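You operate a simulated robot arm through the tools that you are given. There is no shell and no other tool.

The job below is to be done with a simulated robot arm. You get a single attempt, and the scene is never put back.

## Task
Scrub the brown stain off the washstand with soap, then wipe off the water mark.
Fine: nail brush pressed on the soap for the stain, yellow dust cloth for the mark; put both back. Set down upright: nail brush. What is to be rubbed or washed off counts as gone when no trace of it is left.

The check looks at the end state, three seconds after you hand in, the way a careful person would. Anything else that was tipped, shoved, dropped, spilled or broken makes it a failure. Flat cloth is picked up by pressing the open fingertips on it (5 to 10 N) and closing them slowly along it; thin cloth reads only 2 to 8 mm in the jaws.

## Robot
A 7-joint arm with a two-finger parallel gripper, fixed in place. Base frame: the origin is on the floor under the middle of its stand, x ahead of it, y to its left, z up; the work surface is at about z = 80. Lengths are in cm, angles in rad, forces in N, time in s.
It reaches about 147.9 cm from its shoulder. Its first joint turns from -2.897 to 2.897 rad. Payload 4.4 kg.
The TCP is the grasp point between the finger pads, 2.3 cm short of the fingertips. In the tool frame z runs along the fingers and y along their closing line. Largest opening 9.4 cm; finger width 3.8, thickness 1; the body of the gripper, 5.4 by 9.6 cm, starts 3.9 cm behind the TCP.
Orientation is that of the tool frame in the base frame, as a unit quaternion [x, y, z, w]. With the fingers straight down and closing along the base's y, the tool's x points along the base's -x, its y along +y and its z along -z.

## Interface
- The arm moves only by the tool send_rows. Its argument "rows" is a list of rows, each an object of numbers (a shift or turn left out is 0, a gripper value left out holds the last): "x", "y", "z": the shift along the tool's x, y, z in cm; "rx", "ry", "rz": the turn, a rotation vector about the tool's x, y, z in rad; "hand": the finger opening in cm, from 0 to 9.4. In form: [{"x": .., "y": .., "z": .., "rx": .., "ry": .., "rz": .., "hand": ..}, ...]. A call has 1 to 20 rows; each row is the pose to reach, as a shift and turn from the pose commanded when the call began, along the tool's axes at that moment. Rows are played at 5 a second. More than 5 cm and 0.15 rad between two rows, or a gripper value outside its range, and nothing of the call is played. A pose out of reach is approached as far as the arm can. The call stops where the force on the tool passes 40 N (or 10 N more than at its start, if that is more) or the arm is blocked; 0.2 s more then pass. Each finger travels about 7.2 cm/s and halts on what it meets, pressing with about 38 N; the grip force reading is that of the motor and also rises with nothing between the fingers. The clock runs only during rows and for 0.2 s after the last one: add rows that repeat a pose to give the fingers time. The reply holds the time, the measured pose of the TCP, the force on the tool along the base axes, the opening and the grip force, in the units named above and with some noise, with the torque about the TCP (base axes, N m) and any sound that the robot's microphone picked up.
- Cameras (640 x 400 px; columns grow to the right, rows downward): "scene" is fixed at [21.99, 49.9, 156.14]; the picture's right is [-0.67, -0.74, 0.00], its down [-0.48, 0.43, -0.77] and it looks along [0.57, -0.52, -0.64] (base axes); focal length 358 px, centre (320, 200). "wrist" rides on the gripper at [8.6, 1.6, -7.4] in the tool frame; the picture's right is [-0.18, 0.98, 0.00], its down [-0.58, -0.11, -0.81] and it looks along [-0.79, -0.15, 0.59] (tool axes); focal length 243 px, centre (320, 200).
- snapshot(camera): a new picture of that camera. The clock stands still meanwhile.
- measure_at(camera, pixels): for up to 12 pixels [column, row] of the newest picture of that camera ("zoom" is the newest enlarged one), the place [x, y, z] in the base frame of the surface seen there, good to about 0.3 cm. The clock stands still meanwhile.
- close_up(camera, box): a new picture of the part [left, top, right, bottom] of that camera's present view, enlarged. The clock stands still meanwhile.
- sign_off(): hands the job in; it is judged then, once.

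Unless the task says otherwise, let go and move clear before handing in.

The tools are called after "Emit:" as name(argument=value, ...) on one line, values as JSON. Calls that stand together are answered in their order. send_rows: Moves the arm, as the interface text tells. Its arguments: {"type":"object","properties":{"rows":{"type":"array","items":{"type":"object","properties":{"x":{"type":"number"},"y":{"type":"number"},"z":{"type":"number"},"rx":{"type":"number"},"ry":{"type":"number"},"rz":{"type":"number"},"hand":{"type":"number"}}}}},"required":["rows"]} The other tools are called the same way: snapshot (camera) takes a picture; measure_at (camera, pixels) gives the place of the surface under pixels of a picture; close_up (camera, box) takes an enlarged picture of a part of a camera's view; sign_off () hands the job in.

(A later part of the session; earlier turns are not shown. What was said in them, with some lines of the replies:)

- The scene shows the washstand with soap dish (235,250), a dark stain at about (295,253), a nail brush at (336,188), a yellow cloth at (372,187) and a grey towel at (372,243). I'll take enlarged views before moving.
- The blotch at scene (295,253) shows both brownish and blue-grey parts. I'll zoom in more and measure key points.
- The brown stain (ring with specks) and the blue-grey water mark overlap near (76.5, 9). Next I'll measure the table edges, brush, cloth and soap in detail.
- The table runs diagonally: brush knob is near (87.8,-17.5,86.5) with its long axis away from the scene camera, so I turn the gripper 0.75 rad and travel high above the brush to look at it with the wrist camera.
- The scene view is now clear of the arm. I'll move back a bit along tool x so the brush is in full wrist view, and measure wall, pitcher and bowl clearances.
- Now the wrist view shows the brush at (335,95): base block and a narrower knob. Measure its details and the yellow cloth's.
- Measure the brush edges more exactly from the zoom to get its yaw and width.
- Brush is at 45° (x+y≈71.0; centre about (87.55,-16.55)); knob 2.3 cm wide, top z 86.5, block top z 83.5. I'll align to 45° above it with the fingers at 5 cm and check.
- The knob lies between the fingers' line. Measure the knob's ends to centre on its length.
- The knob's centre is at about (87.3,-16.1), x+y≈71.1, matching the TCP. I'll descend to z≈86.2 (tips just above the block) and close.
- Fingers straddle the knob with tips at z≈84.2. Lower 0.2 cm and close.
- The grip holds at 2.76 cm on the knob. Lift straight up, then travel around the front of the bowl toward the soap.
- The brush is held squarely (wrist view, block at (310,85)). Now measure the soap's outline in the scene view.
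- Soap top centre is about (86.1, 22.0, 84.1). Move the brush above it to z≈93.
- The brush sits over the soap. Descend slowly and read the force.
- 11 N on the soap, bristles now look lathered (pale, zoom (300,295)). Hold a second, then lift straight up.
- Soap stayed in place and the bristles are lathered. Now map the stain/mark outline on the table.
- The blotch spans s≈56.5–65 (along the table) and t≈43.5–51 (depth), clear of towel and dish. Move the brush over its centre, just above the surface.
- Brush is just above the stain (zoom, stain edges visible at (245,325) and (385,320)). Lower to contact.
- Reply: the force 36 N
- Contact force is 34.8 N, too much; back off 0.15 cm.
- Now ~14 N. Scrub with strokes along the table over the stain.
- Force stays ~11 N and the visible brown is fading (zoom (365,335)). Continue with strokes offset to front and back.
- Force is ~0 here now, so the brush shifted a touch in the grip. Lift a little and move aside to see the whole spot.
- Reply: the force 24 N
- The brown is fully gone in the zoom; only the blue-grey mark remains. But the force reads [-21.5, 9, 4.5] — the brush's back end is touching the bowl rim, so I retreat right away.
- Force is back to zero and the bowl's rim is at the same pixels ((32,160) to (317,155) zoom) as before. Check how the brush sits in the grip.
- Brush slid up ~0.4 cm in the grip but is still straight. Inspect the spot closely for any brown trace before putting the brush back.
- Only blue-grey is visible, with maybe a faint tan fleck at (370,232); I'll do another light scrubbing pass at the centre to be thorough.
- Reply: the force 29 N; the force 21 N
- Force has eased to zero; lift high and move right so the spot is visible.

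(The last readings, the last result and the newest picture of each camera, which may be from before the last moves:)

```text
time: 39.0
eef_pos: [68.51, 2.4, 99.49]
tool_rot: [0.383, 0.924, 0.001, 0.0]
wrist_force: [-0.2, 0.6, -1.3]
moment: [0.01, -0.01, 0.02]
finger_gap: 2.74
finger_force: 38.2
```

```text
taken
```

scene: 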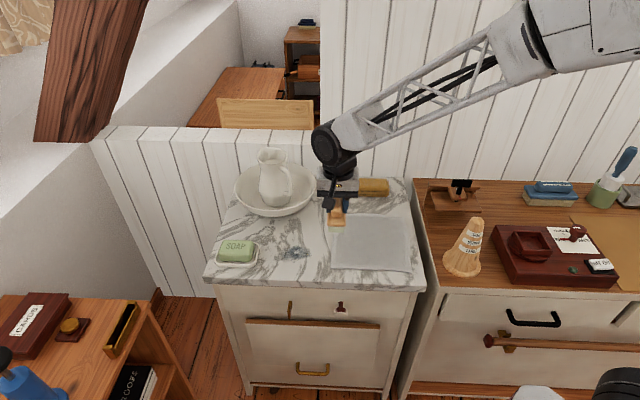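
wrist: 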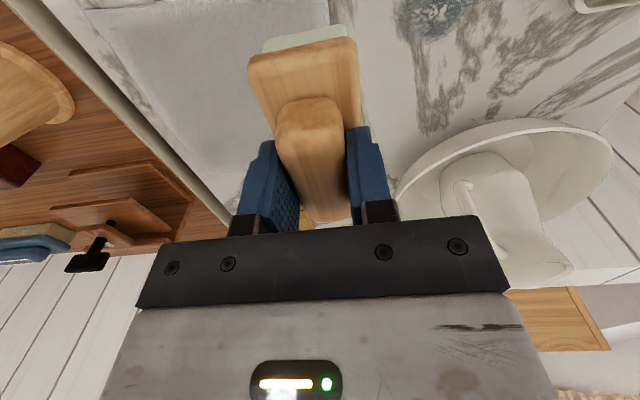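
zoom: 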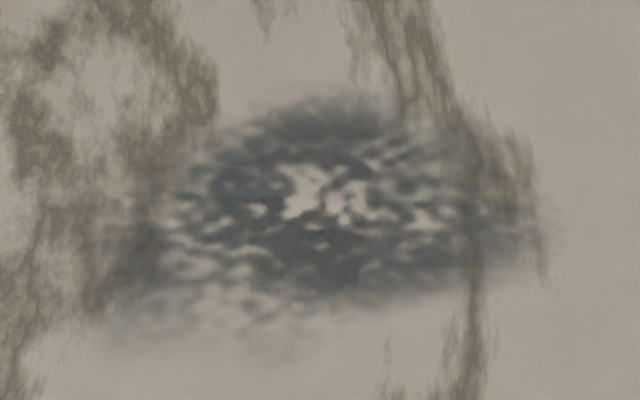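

The tan fleck at (370,232) is gone. Zoom tighter to look for any last specks.

Emit:
close_up(camera="scene", box=[286, 244, 302, 254])

Emit:
close_up(camera="scene", box=[298, 247, 314, 257])

Emit:
close_up(camera="scene", box=[280, 252, 312, 272])

```text
16.00 times, centred on (294, 249) of scene
```

zoom: 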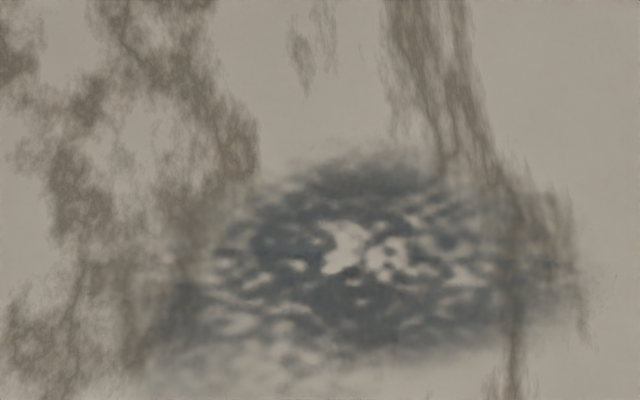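

```text
16.00 times, centred on (306, 252) of scene
```

zoom: 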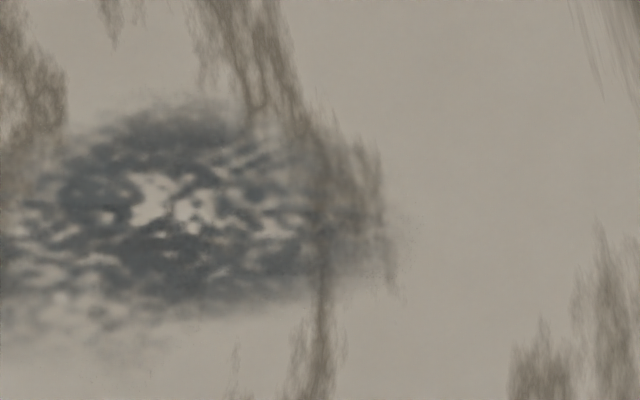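

```text
16.00 times, centred on (296, 262) of scene
```

zoom: 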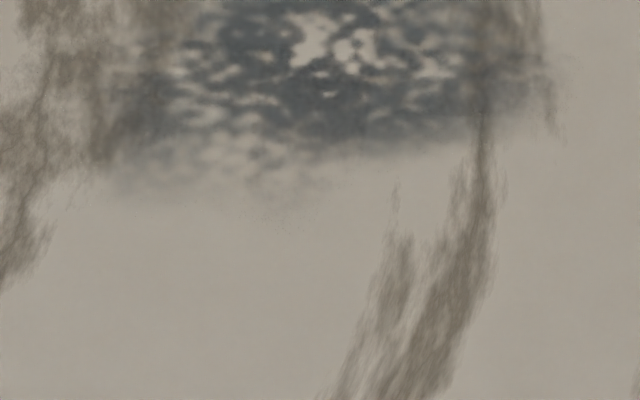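

No brown left. Now measure the brush's offset in the gripper to return it precisely.

Emit:
measure_at(camera="wrist", pixels=[[255, 70], [352, 60], [300, 60], [268, 100], [355, 100], [315, 150], [320, 200], [310, 42], [270, 110], [356, 115]])

Emit:
close_up(camera="scene", box=[304, 170, 368, 230])

```text
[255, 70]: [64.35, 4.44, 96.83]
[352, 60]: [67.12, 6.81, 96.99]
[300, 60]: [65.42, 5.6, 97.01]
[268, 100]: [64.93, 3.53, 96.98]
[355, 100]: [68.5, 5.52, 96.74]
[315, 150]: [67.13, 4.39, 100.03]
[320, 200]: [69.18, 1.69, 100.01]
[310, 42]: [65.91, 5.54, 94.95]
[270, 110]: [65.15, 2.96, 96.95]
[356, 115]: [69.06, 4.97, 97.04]
```

```text
6.67 times, centred on (336, 200) of scene
```

zoom: 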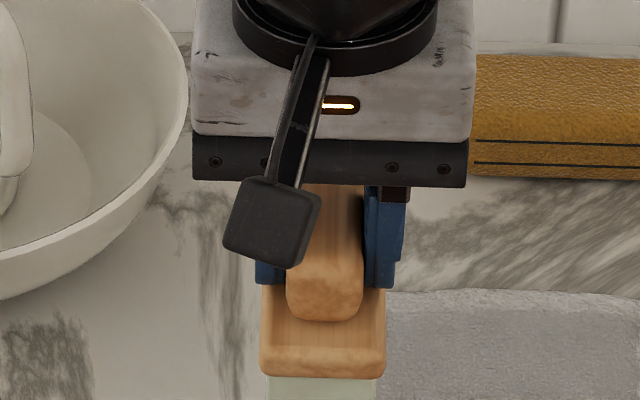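

Brush sits ~0.35 cm higher in the grip, otherwise aligned. Carry it back above its place (x+y≈70.8, t≈73.7).

Emit:
send_rows(rows=[{"x": -3}, {"x": -7}, {"x": -11}, {"x": -15}, {"x": -19}, {"x": -23}, {"x": -26, "y": -0.15}, {"x": -26.7, "y": -0.15}, {"x": -26.7, "y": -0.15, "z": 3}, {"x": -26.7, "y": -0.15, "z": 6}, {"x": -26.7, "y": -0.15, "z": 9}, {"x": -26.7, "y": -0.15, "z": 11}, {"x": -26.7, "y": -0.15, "z": 12}, {"x": -26.7, "y": -0.15, "z": 12}])

Emit:
close_up(camera="scene", box=[290, 140, 402, 210])

```text
time: 42.0
eef_pos: [87.48, -16.7, 87.24]
tool_rot: [0.383, 0.924, 0.0, 0.0]
wrist_force: [0.1, -0.1, -0.8]
moment: [0.02, 0.01, 0.01]
finger_gap: 2.74
finger_force: 38.2
```

```text
5.71 times, centred on (346, 175) of scene
```

zoom: 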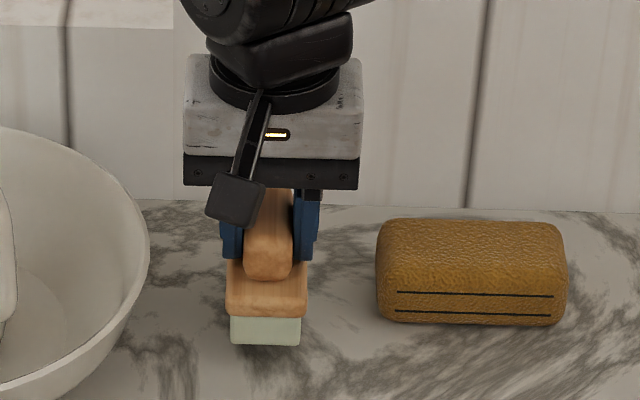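

In position above the original spot. Lower gently to contact.

Emit:
send_rows(rows=[{"z": 0.5}, {"z": 0.8}, {"z": 0.9}, {"z": 0.95}, {"z": 0.95}])

```text
time: 43.2
eef_pos: [87.42, -16.84, 86.38]
tool_rot: [0.383, 0.924, 0.0, 0.0]
wrist_force: [-0.7, 0.1, -1.5]
moment: [0.01, 0.02, 0.01]
finger_gap: 2.75
finger_force: 37.7
```

Emit:
send_rows(rows=[{"z": 0.08}, {"z": 0.15}, {"z": 0.2}, {"z": 0.2}])

```text
time: 44.2
eef_pos: [87.47, -16.64, 86.25]
tool_rot: [0.383, 0.924, 0.0, 0.0]
wrist_force: [-2.8, -0.7, 13.9]
moment: [-0.39, -0.21, -0.09]
finger_gap: 2.74
finger_force: 38.0
```

Touching the table with 14 N. Ease slightly and open the fingers slowly.

Emit:
send_rows(rows=[{"z": -0.06}, {"z": -0.06, "hand": 2.9}, {"z": -0.06, "hand": 3.2}, {"z": -0.06, "hand": 3.6}, {"z": -0.06, "hand": 4.2}, {"z": -0.06, "hand": 5}, {"z": -0.06, "hand": 5}, {"z": -1.5, "hand": 5}, {"z": -4, "hand": 5}, {"z": -7, "hand": 5}, {"z": -10, "hand": 5}])

Emit:
snapshot(camera="scene")

Emit:
close_up(camera="scene", box=[225, 140, 409, 255])

Emit:
snapshot(camera="wrist")

```text
time: 46.6
eef_pos: [87.45, -16.67, 96.26]
tool_rot: [0.383, 0.924, 0.0, 0.0]
wrist_force: [-0.1, -0.2, 0.9]
moment: [-0.02, -0.03, 0.0]
finger_gap: 4.99
finger_force: 0.0
```

```text
taken
```

scene: 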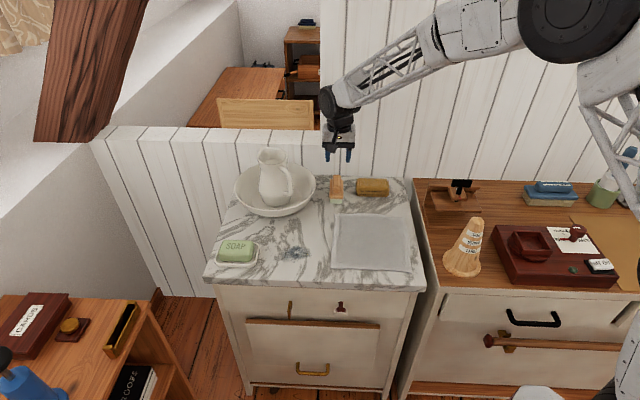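

```text
3.48 times, centred on (317, 198) of scene
```

zoom: 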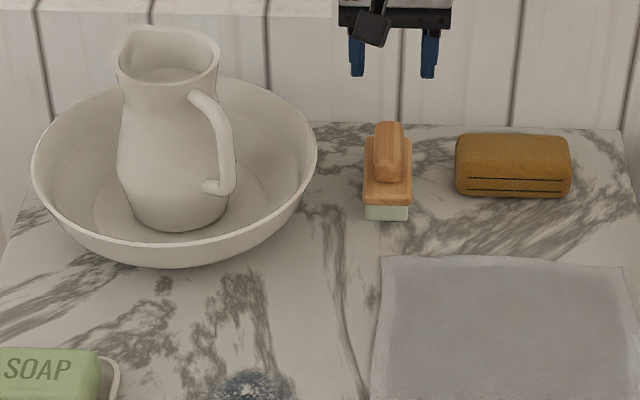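

```text
taken
```

wrist: 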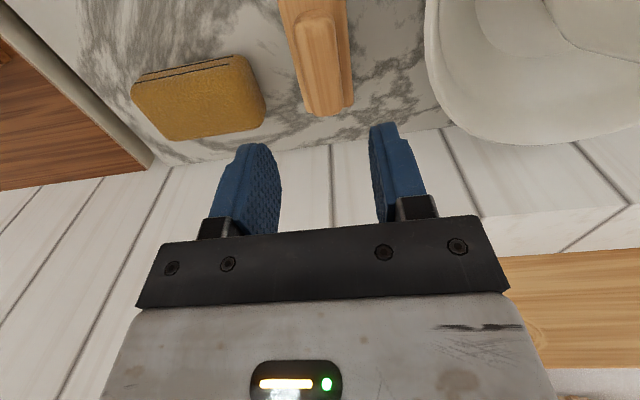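

Brush is back upright on its spot, bowl and pitcher unmoved. Next, turn the gripper by -1.571 rad and go above the yellow cloth (centre s≈38.2, t≈75.4, i.e. about (80.3,-26.3)), fingers open.

Emit:
send_rows(rows=[{"x": 0, "y": -1, "z": -2, "rz": -0.13, "hand": 9.4}, {"x": -0.3, "y": -2, "z": -3, "rz": -0.26, "hand": 9.4}, {"x": -0.5, "y": -3, "z": -3, "rz": -0.39, "hand": 9.4}, {"x": -0.7, "y": -4, "z": -3, "rz": -0.52, "hand": 9.4}, {"x": -0.9, "y": -5, "z": -3, "rz": -0.65, "hand": 9.4}, {"x": -1.0, "y": -6, "z": -3, "rz": -0.78, "hand": 9.4}, {"x": -1.2, "y": -7, "z": -3, "rz": -0.91, "hand": 9.4}, {"x": -1.3, "y": -8, "z": -3, "rz": -1.04, "hand": 9.4}, {"x": -1.4, "y": -9, "z": -3, "rz": -1.17, "hand": 9.4}, {"x": -1.5, "y": -10, "z": -3, "rz": -1.3, "hand": 9.4}, {"x": -1.6, "y": -11, "z": -3, "rz": -1.43, "hand": 9.4}, {"x": -1.7, "y": -11.85, "z": -3, "rz": -1.571, "hand": 9.4}, {"x": -1.7, "y": -11.85, "z": -3, "rz": -1.571, "hand": 9.4}])

Emit:
snapshot(camera="wrist")

Emit:
snapshot(camera="scene")

```text
time: 49.4
eef_pos: [80.24, -26.22, 99.1]
tool_rot: [-0.383, 0.924, 0.001, 0.0]
wrist_force: [0.3, -0.1, -0.2]
moment: [0.0, 0.0, 0.03]
finger_gap: 9.42
finger_force: 0.1
```

```text
taken
```

wrist: 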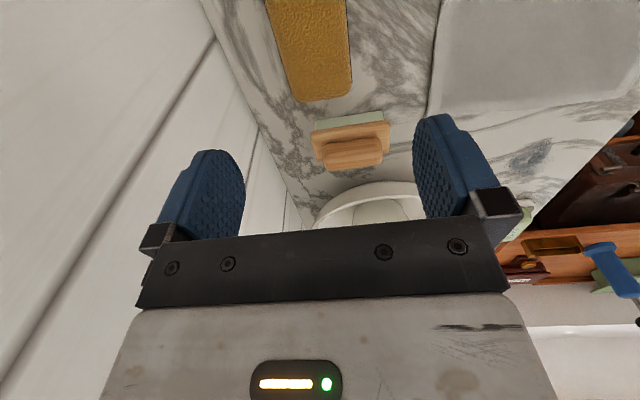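

```text
taken
```

scene: 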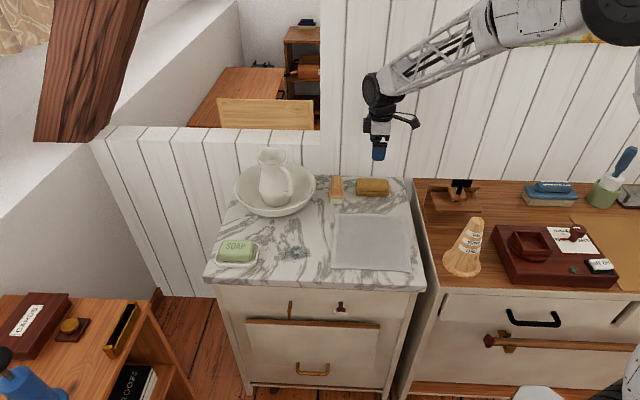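

Now tool y runs along depth. Measure the cloth's edges again from both views to centre.

Emit:
measure_at(camera="wrist", pixels=[[268, 15], [290, 90], [345, 90], [340, 10], [320, 97], [310, 50], [280, 50], [350, 60], [300, 99], [345, 40], [285, 70], [330, 80]])

Emit:
close_up(camera="scene", box=[340, 170, 404, 210])

Emit:
measure_at(camera="zoom", pixels=[[170, 100], [320, 85], [470, 95], [320, 140], [190, 150], [470, 150], [320, 200], [160, 170], [500, 170], [320, 235], [250, 85], [400, 85]])

```text
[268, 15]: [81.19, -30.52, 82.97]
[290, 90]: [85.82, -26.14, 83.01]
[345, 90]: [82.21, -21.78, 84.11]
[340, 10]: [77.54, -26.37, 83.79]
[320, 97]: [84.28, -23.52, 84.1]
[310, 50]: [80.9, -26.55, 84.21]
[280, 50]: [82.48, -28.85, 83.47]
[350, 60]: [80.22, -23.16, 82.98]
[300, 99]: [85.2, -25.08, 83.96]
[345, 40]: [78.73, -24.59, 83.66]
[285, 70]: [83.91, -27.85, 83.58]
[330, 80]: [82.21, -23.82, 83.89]
```

```text
10.00 times, centred on (372, 190) of scene
```

zoom: 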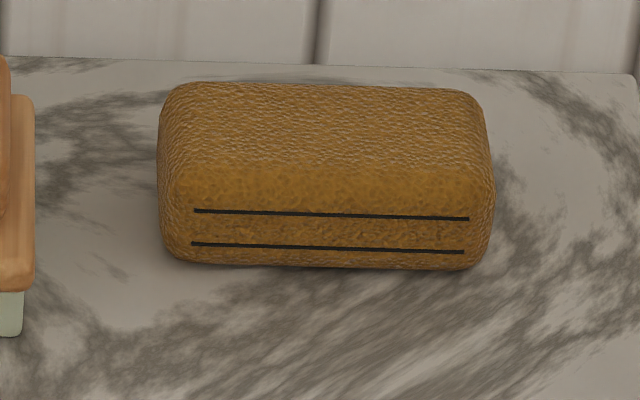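

```text
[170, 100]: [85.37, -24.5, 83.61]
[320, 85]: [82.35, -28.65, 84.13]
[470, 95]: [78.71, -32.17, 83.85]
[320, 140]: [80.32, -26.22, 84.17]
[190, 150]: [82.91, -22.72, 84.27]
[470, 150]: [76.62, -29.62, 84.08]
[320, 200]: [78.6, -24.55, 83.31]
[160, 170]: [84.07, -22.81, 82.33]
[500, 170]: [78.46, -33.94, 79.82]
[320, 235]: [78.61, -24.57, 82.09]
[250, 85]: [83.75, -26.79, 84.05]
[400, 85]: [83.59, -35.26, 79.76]
```

Cloth spans t 72.9–79.1 (width 6.2), s 32.8–43.4, top z 84.2. Shift 0.7 cm to centre and descend with fingers straddling it.

Emit:
send_rows(rows=[{"y": -0.7, "z": 3}, {"y": -0.7, "z": 6.5}, {"y": -0.7, "z": 10}, {"y": -0.7, "z": 13}, {"y": -0.7, "z": 14.5}, {"y": -0.7, "z": 15}, {"y": -0.7, "z": 15}])

Emit:
snapshot(camera="wrist")

Emit:
close_up(camera="scene", box=[320, 140, 432, 210])

```text
time: 51.0
eef_pos: [80.62, -26.74, 84.2]
tool_rot: [-0.383, 0.924, -0.001, 0.0]
wrist_force: [-0.2, 0.3, -0.6]
moment: [0.01, -0.02, 0.01]
finger_gap: 9.41
finger_force: 0.1
```

```text
taken
```

wrist: 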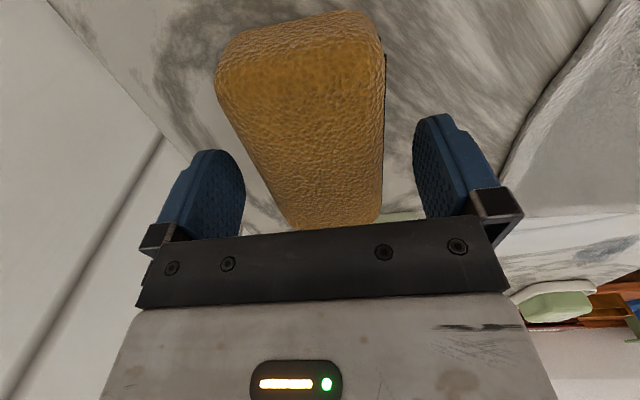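

```text
5.71 times, centred on (376, 175) of scene
```

zoom: 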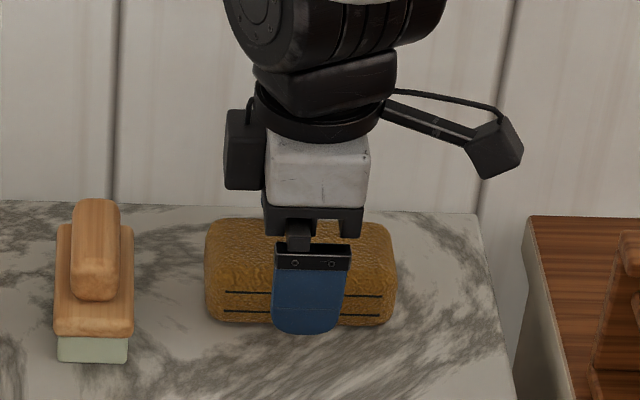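

Fingers straddle the cloth evenly. Lower 0.7 and close slowly.

Emit:
send_rows(rows=[{"z": 0.4}, {"z": 0.7}, {"z": 0.7, "hand": 8.6}, {"z": 0.7, "hand": 8.0}, {"z": 0.7, "hand": 7.4}, {"z": 0.7, "hand": 6.9}, {"z": 0.7, "hand": 6.5}, {"z": 0.7, "hand": 6.2}, {"z": 0.7, "hand": 5.9}, {"z": 0.7, "hand": 5.6}, {"z": 0.7, "hand": 5.3}, {"z": 0.7, "hand": 5.0}, {"z": 0.7, "hand": 5.0}])

Emit:
close_up(camera="scene", box=[320, 140, 432, 210])

Emit:
snapshot(camera="wrist")

```text
time: 53.8
eef_pos: [80.72, -26.8, 83.51]
tool_rot: [-0.383, 0.924, -0.001, 0.0]
wrist_force: [-0.5, -0.4, 0.1]
moment: [-0.01, -0.01, 0.03]
finger_gap: 6.14
finger_force: 38.3
```

```text
5.71 times, centred on (376, 175) of scene
```

zoom: 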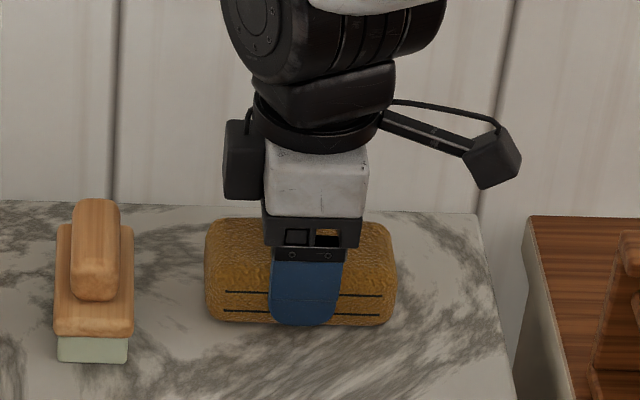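

```text
taken
```

wrist: 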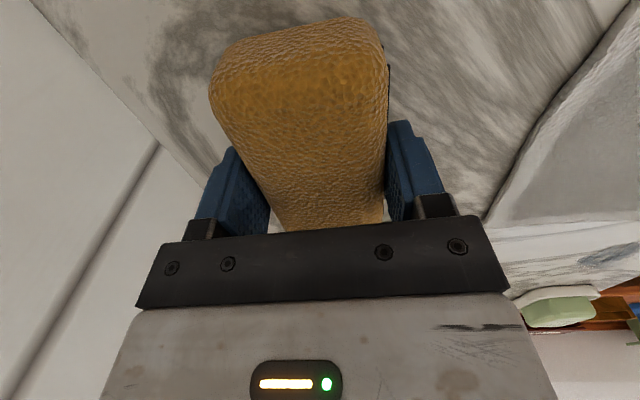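

Cloth gripped at 6.14 cm. Lift it high and carry it over the front to above the mark.

Emit:
send_rows(rows=[{"z": -1}, {"z": -3}, {"z": -6}, {"z": -9}, {"z": -12}, {"y": 3, "z": -13.5}, {"y": 7, "z": -13.5}, {"y": 11, "z": -13.5}, {"y": 15, "z": -13.5}, {"y": 19, "z": -13.5}, {"y": 23, "z": -13.5}, {"y": 26.5, "z": -13.5}, {"y": 28.8, "z": -13.5}, {"x": -3.5, "y": 28.8, "z": -13.5}, {"x": -7.5, "y": 28.8, "z": -13.5}, {"x": -11.5, "y": 28.8, "z": -13.5}, {"x": -15.5, "y": 28.8, "z": -13.5}, {"x": -19.5, "y": 28.8, "z": -13.5}, {"x": -22.5, "y": 28.8, "z": -13.5}, {"x": -22.5, "y": 28.8, "z": -13.5}])

Emit:
snapshot(camera="scene")

Emit:
snapshot(camera="wrist")

```text
time: 58.0
eef_pos: [76.15, 9.48, 96.93]
tool_rot: [-0.382, 0.924, 0.0, -0.001]
wrist_force: [-1.1, -0.1, -0.9]
moment: [-0.01, -0.02, -0.01]
finger_gap: 6.13
finger_force: 38.1
```

```text
taken
```

scene: 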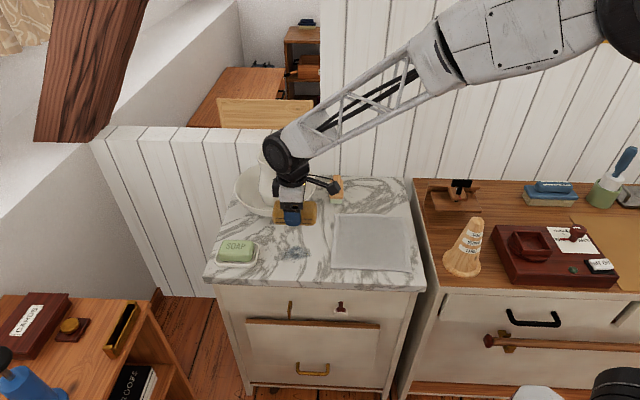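

```text
taken
```

wrist: 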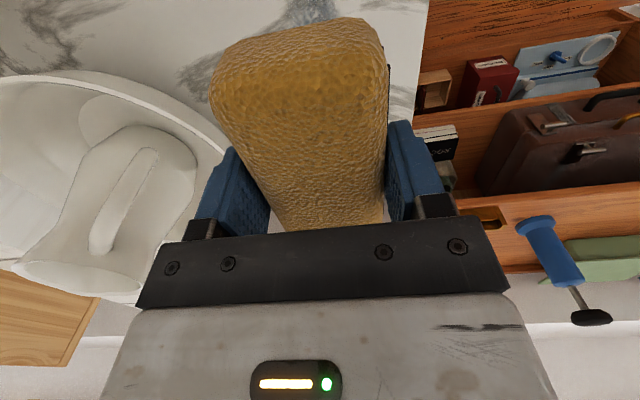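

Cloth is over the mark. Descend to just above the surface.

Emit:
send_rows(rows=[{"z": 3}, {"z": 6}, {"z": 9}, {"z": 11}, {"z": 12.3}, {"z": 12.8}, {"z": 13.0}, {"z": 13.0}])

Emit:
close_up(camera="scene", box=[240, 200, 352, 270])

```text
time: 59.8
eef_pos: [76.26, 9.59, 84.0]
tool_rot: [-0.383, 0.924, 0.0, -0.001]
wrist_force: [-0.5, 0.5, -0.6]
moment: [0.03, 0.0, 0.01]
finger_gap: 6.14
finger_force: 38.1
```

```text
5.71 times, centred on (296, 235) of scene
```

zoom: 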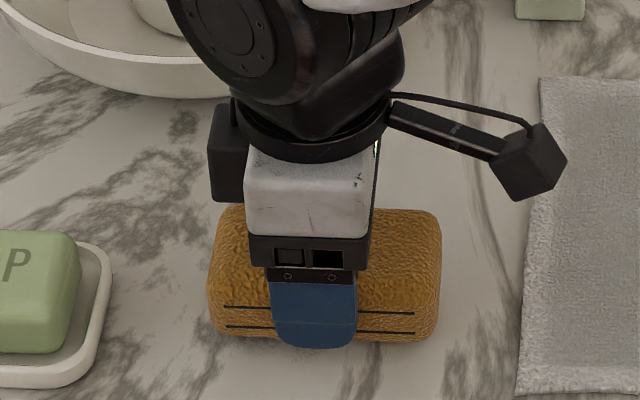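

Emit:
send_rows(rows=[{"z": 0.2}, {"z": 0.3}, {"z": 0.4}, {"z": 0.45}, {"z": 0.45}])

```text
time: 61.0
eef_pos: [76.34, 9.52, 83.61]
tool_rot: [-0.382, 0.924, 0.0, 0.0]
wrist_force: [0.1, -0.6, 0.1]
moment: [-0.02, 0.01, -0.02]
finger_gap: 6.12
finger_force: 38.1
```

Emit:
send_rows(rows=[{"z": 0.08}, {"z": 0.13}, {"z": 0.13}])

```text
time: 61.8
eef_pos: [76.33, 9.4, 83.52]
tool_rot: [-0.382, 0.924, 0.001, -0.001]
wrist_force: [-6.4, 0.1, 14.7]
moment: [-0.12, 0.34, -0.01]
finger_gap: 6.12
finger_force: 37.7
```

Contact at ~15 N. Wipe with strokes along the depth over the mark, easing slightly.

Emit:
send_rows(rows=[{"z": -0.03, "y": 1.1}, {"z": -0.03, "y": 2.2}, {"z": -0.03, "y": 3.2}, {"z": -0.03, "y": 2.2}, {"z": -0.03, "y": 1.1}, {"z": -0.03, "y": 0}, {"z": -0.03, "y": -1.1}, {"z": -0.03, "y": -2.2}, {"z": -0.03, "y": -3.2}, {"z": -0.03, "y": -2.2}, {"z": -0.03, "y": -1.1}, {"z": -0.03, "y": 0}, {"z": -0.03, "y": 1.1}, {"z": -0.03, "y": 2.2}, {"z": -0.03, "y": 3.2}, {"z": -0.03, "y": 3.2}])

Emit:
close_up(camera="scene", box=[240, 210, 352, 280])

```text
time: 65.2
eef_pos: [74.09, 11.81, 83.58]
tool_rot: [-0.383, 0.924, 0.001, 0.001]
wrist_force: [10.0, -8.2, 23.3]
moment: [-0.18, -0.23, -0.04]
finger_gap: 6.13
finger_force: 38.1
```

```text
5.71 times, centred on (296, 245) of scene
```

zoom: 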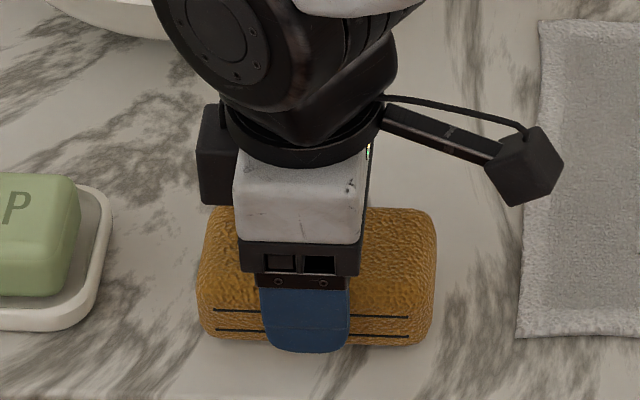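

Force is 23 N at this end; ease 0.05 cm and continue with sideways-offset strokes.

Emit:
send_rows(rows=[{"z": -0.05, "x": 0.7, "y": 0}, {"z": -0.05, "x": 1.4, "y": -1.2}, {"z": -0.05, "x": 1.4, "y": -2.4}, {"z": -0.05, "x": 1.4, "y": -3.6}, {"z": -0.05, "x": 1.4, "y": -4.8}, {"z": -0.05, "x": 1.4, "y": -6.2}, {"z": -0.05, "x": 0.2, "y": -6.2}, {"z": -0.05, "x": -1.0, "y": -6.2}, {"z": -0.05, "x": -1.6, "y": -5.2}, {"z": -0.05, "x": -1.6, "y": -4.0}, {"z": -0.05, "x": -1.6, "y": -2.8}, {"z": -0.05, "x": -1.6, "y": -1.6}, {"z": -0.05, "x": -1.6, "y": -0.4}, {"z": -0.05, "x": -0.6, "y": 0}, {"z": -0.05, "x": 0, "y": -1.2}, {"z": -0.05, "x": 0, "y": -2.4}, {"z": -0.05, "x": 0, "y": -3.6}, {"z": -0.05, "x": 0, "y": -4.8}, {"z": -0.05, "x": 0, "y": -6}, {"z": -0.05, "x": 0, "y": -6}])

Emit:
close_up(camera="scene", box=[240, 210, 352, 280])

```text
time: 69.4
eef_pos: [78.19, 7.52, 83.56]
tool_rot: [-0.382, 0.924, -0.001, 0.0]
wrist_force: [0.1, 1.3, -0.7]
moment: [0.02, 0.02, -0.01]
finger_gap: 6.16
finger_force: 38.2
```

```text
5.71 times, centred on (296, 245) of scene
```

zoom: 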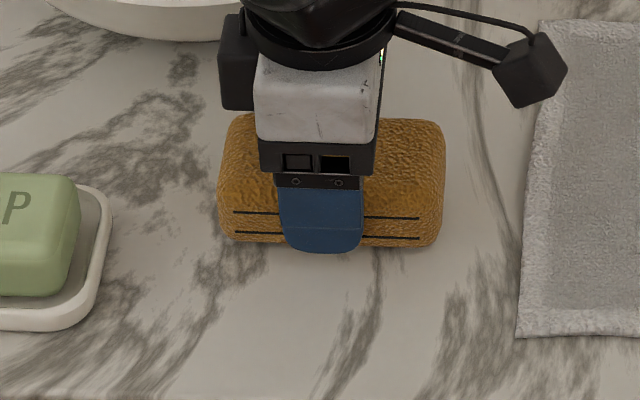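

The front part looks clean. Lift and inspect the spot.

Emit:
send_rows(rows=[{"z": -1}, {"z": -3}, {"z": -6}, {"z": -9.5}, {"z": -13}, {"z": -13}])

Emit:
close_up(camera="scene", box=[265, 230, 329, 270])

Emit:
snapshot(camera="scene")

Emit:
snapshot(camera="wrist")

```text
time: 70.8
eef_pos: [78.24, 7.4, 96.62]
tool_rot: [-0.382, 0.924, 0.0, 0.0]
wrist_force: [1.1, 0.7, -1.0]
moment: [0.04, 0.01, -0.01]
finger_gap: 6.14
finger_force: 38.7
```

```text
10.00 times, centred on (297, 250) of scene
```

zoom: 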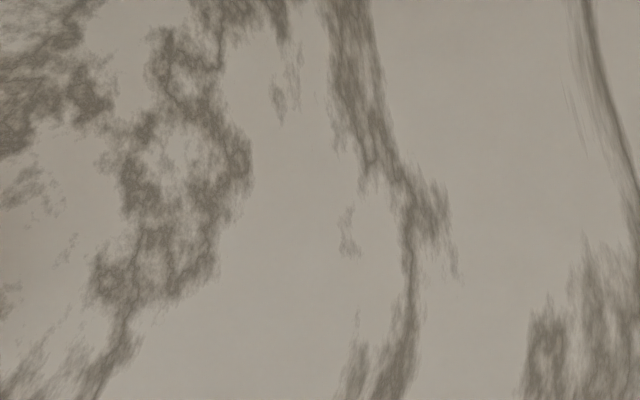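

```text
taken
```

scene: 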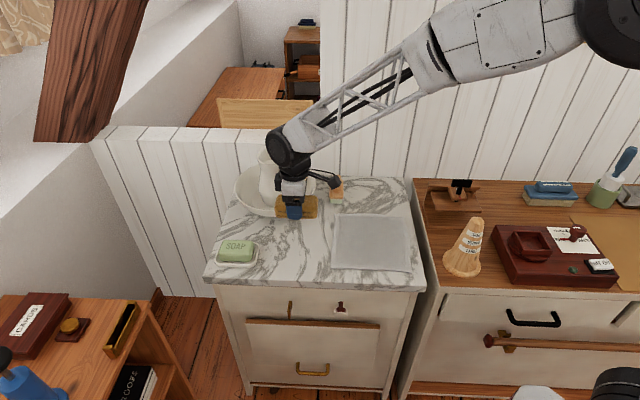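

```text
taken
```

wrist: 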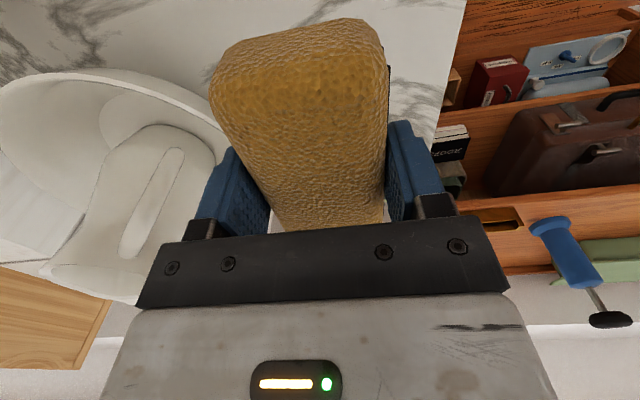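

The blotch is gone at (297,250): only marble veins. Check the surrounding area at high zoom for residues.

Emit:
close_up(camera="scene", box=[277, 240, 316, 265])

Emit:
close_up(camera="scene", box=[255, 222, 345, 284])

Emit:
close_up(camera="scene", box=[200, 200, 430, 300])

```text
16.00 times, centred on (296, 252) of scene
```

zoom: 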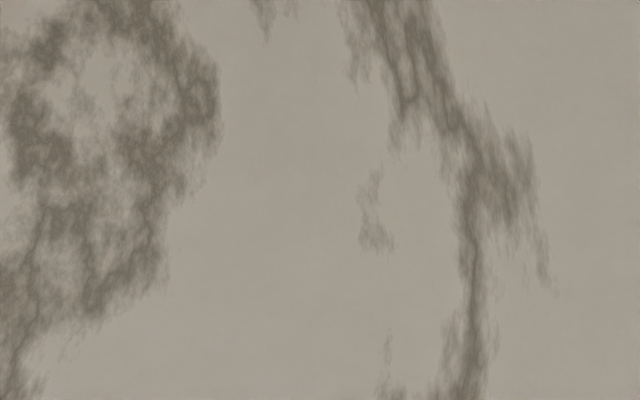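

```text
6.45 times, centred on (300, 253) of scene
```

zoom: 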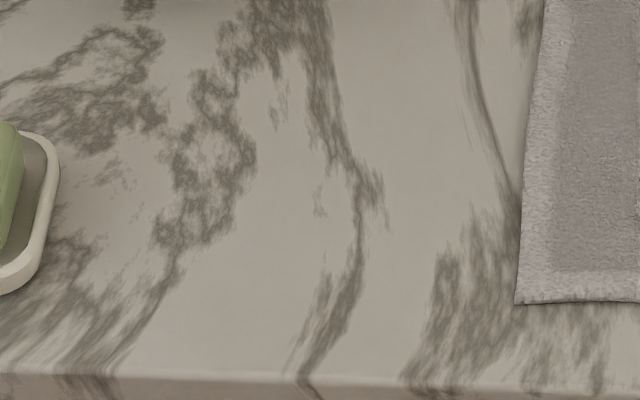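

```text
2.78 times, centred on (315, 250) of scene
```

zoom: 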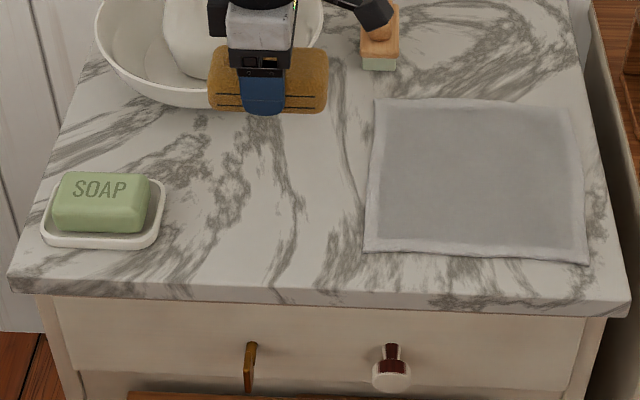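

The surface is clean everywhere. Carry the cloth back along the same route to above its place.

Emit:
send_rows(rows=[{"x": 3}, {"x": 7}, {"x": 11}, {"x": 15}, {"x": 19}, {"x": 22.5}, {"x": 22.5, "y": -3}, {"x": 22.5, "y": -7}, {"x": 22.5, "y": -11}, {"x": 22.5, "y": -15}, {"x": 22.5, "y": -19}, {"x": 22.5, "y": -23}, {"x": 22.5, "y": -25.5}, {"x": 22.5, "y": -26}, {"x": 22.5, "y": -26, "z": 3}, {"x": 22.5, "y": -26, "z": 6}, {"x": 22.5, "y": -26, "z": 9}, {"x": 22.5, "y": -26, "z": 11}, {"x": 22.5, "y": -26, "z": 12}, {"x": 22.5, "y": -26, "z": 12}])

Emit:
close_up(camera="scene", box=[320, 140, 432, 210])

```text
time: 75.0
eef_pos: [80.75, -26.8, 84.48]
tool_rot: [-0.382, 0.924, 0.001, 0.0]
wrist_force: [-0.5, 0.3, -0.2]
moment: [0.03, 0.02, 0.0]
finger_gap: 6.14
finger_force: 38.2
```

```text
5.71 times, centred on (376, 175) of scene
```

zoom: 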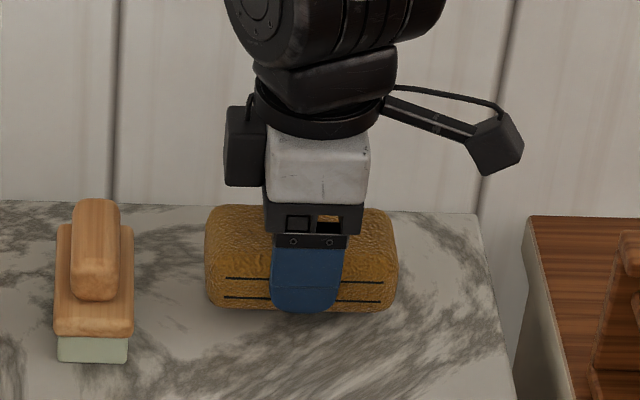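

Above its original place (within a mm). Lower slowly to contact.

Emit:
send_rows(rows=[{"z": 0.4}, {"z": 0.7}, {"z": 0.85}, {"z": 0.9}, {"z": 0.9}])

```text
time: 76.2
eef_pos: [80.78, -26.9, 83.61]
tool_rot: [-0.383, 0.924, 0.0, 0.0]
wrist_force: [0.2, -0.5, -1.3]
moment: [0.0, -0.02, 0.03]
finger_gap: 6.14
finger_force: 38.3
```

Emit:
send_rows(rows=[{"z": 0.06}, {"z": 0.1}, {"z": 0.1}])

```text
time: 77.0
eef_pos: [80.75, -26.76, 83.51]
tool_rot: [-0.383, 0.924, 0.0, 0.0]
wrist_force: [0.3, 0.5, -0.6]
moment: [-0.04, 0.02, 0.02]
finger_gap: 6.15
finger_force: 38.1
```

Emit:
send_rows(rows=[{"z": 0.05}, {"z": 0.1}, {"z": 0.1}])

```text
time: 77.8
eef_pos: [80.8, -26.75, 83.39]
tool_rot: [-0.383, 0.924, 0.0, 0.0]
wrist_force: [-5.3, 1.8, 12.9]
moment: [0.01, 0.37, -0.04]
finger_gap: 6.14
finger_force: 38.1
```

Contact at 13 N. Open the fingers slowly and lift straight up.

Emit:
send_rows(rows=[{"z": -0.05}, {"z": -0.05, "hand": 6.3}, {"z": -0.05, "hand": 6.6}, {"z": -0.05, "hand": 7.0}, {"z": -0.05, "hand": 7.6}, {"z": -0.05, "hand": 8.4}, {"z": -0.05, "hand": 9.2}, {"z": -0.05, "hand": 9.2}, {"z": -1.5, "hand": 9.2}, {"z": -4, "hand": 9.2}, {"z": -7.5, "hand": 9.2}, {"z": -11, "hand": 9.2}, {"z": -15, "hand": 9.2}, {"z": -18, "hand": 9.2}, {"z": -18, "hand": 9.2}])

Emit:
snapshot(camera="scene")

Emit:
close_up(camera="scene", box=[225, 140, 409, 255])

Emit:
close_up(camera="scene", box=[320, 165, 400, 215])

```text
time: 81.0
eef_pos: [80.84, -26.7, 101.51]
tool_rot: [-0.383, 0.924, 0.0, 0.001]
wrist_force: [0.3, -0.6, 0.7]
moment: [0.04, 0.01, 0.03]
finger_gap: 9.18
finger_force: 0.1
```

```text
taken
```

scene: 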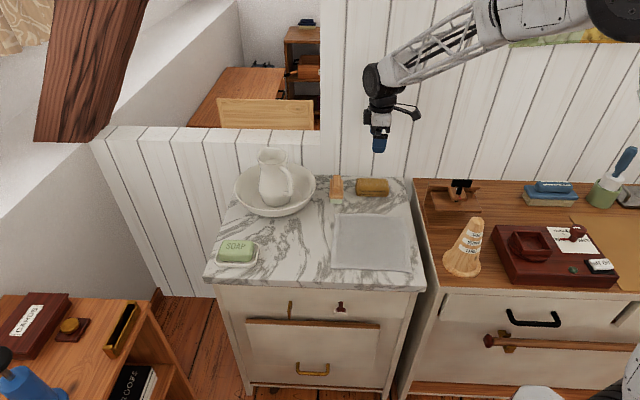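

```text
3.48 times, centred on (317, 198) of scene
```

zoom: 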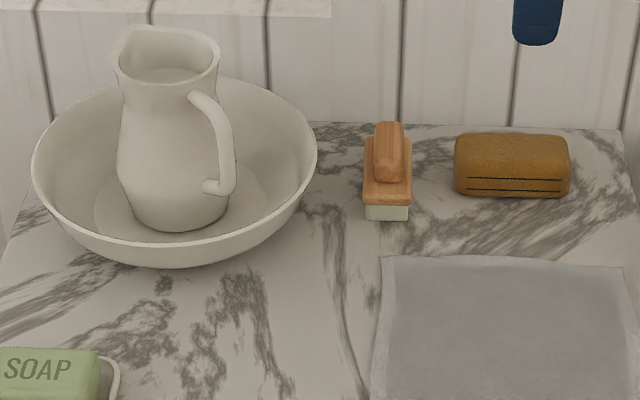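

```text
8.00 times, centred on (360, 190) of scene
```

zoom: 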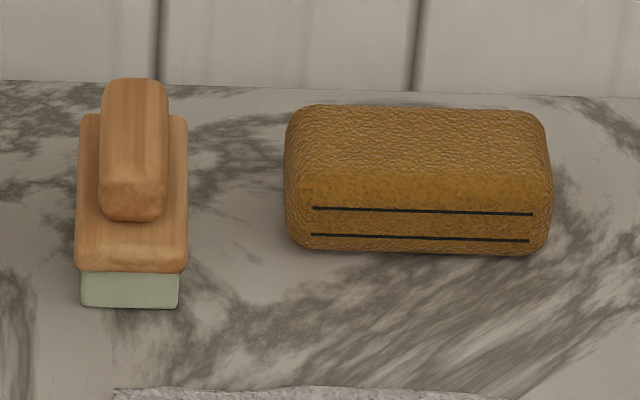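

Cloth and brush are back at their original pixels (brush knob (133,150), cloth (418,180) in the zoom), bowl, pitcher, soap and towel are unmoved, and the spot at scene (295,253) is clean. The gripper is open and clear at z≈101, so I hand in.

Emit:
sign_off()

```text
The job is handed in.
```

The brown stain and the water mark are both off the washstand. At 16× zoom I could see only marble veins where they had been. I've handed the job in, and no verdict had come back when I finished.

- **Nail brush:** I pressed it on the soap at about 11 N and scrubbed the stain until no brown was left. It is back upright, about 0.3 cm from its original spot, with its bristles still lathered.
- **Yellow dust cloth:** I wiped off the water mark with it and set it down within about 0.1 cm of where it was.
- **Bowl contact:** while moving the brush aside to look at the stain, its back end pressed against the bowl rim at about 23 N. I backed off right away. The bowl and pitcher look to be in the same place as before in the pictures.
- **Pressing force:** the first press on the stain reached about 35 N, harder than intended. I eased it to about 14 N for the scrubbing, and a later pass began near 20 N.

The soap, its dish and the grey towel also look unmoved, and the gripper is open and clear of the table.
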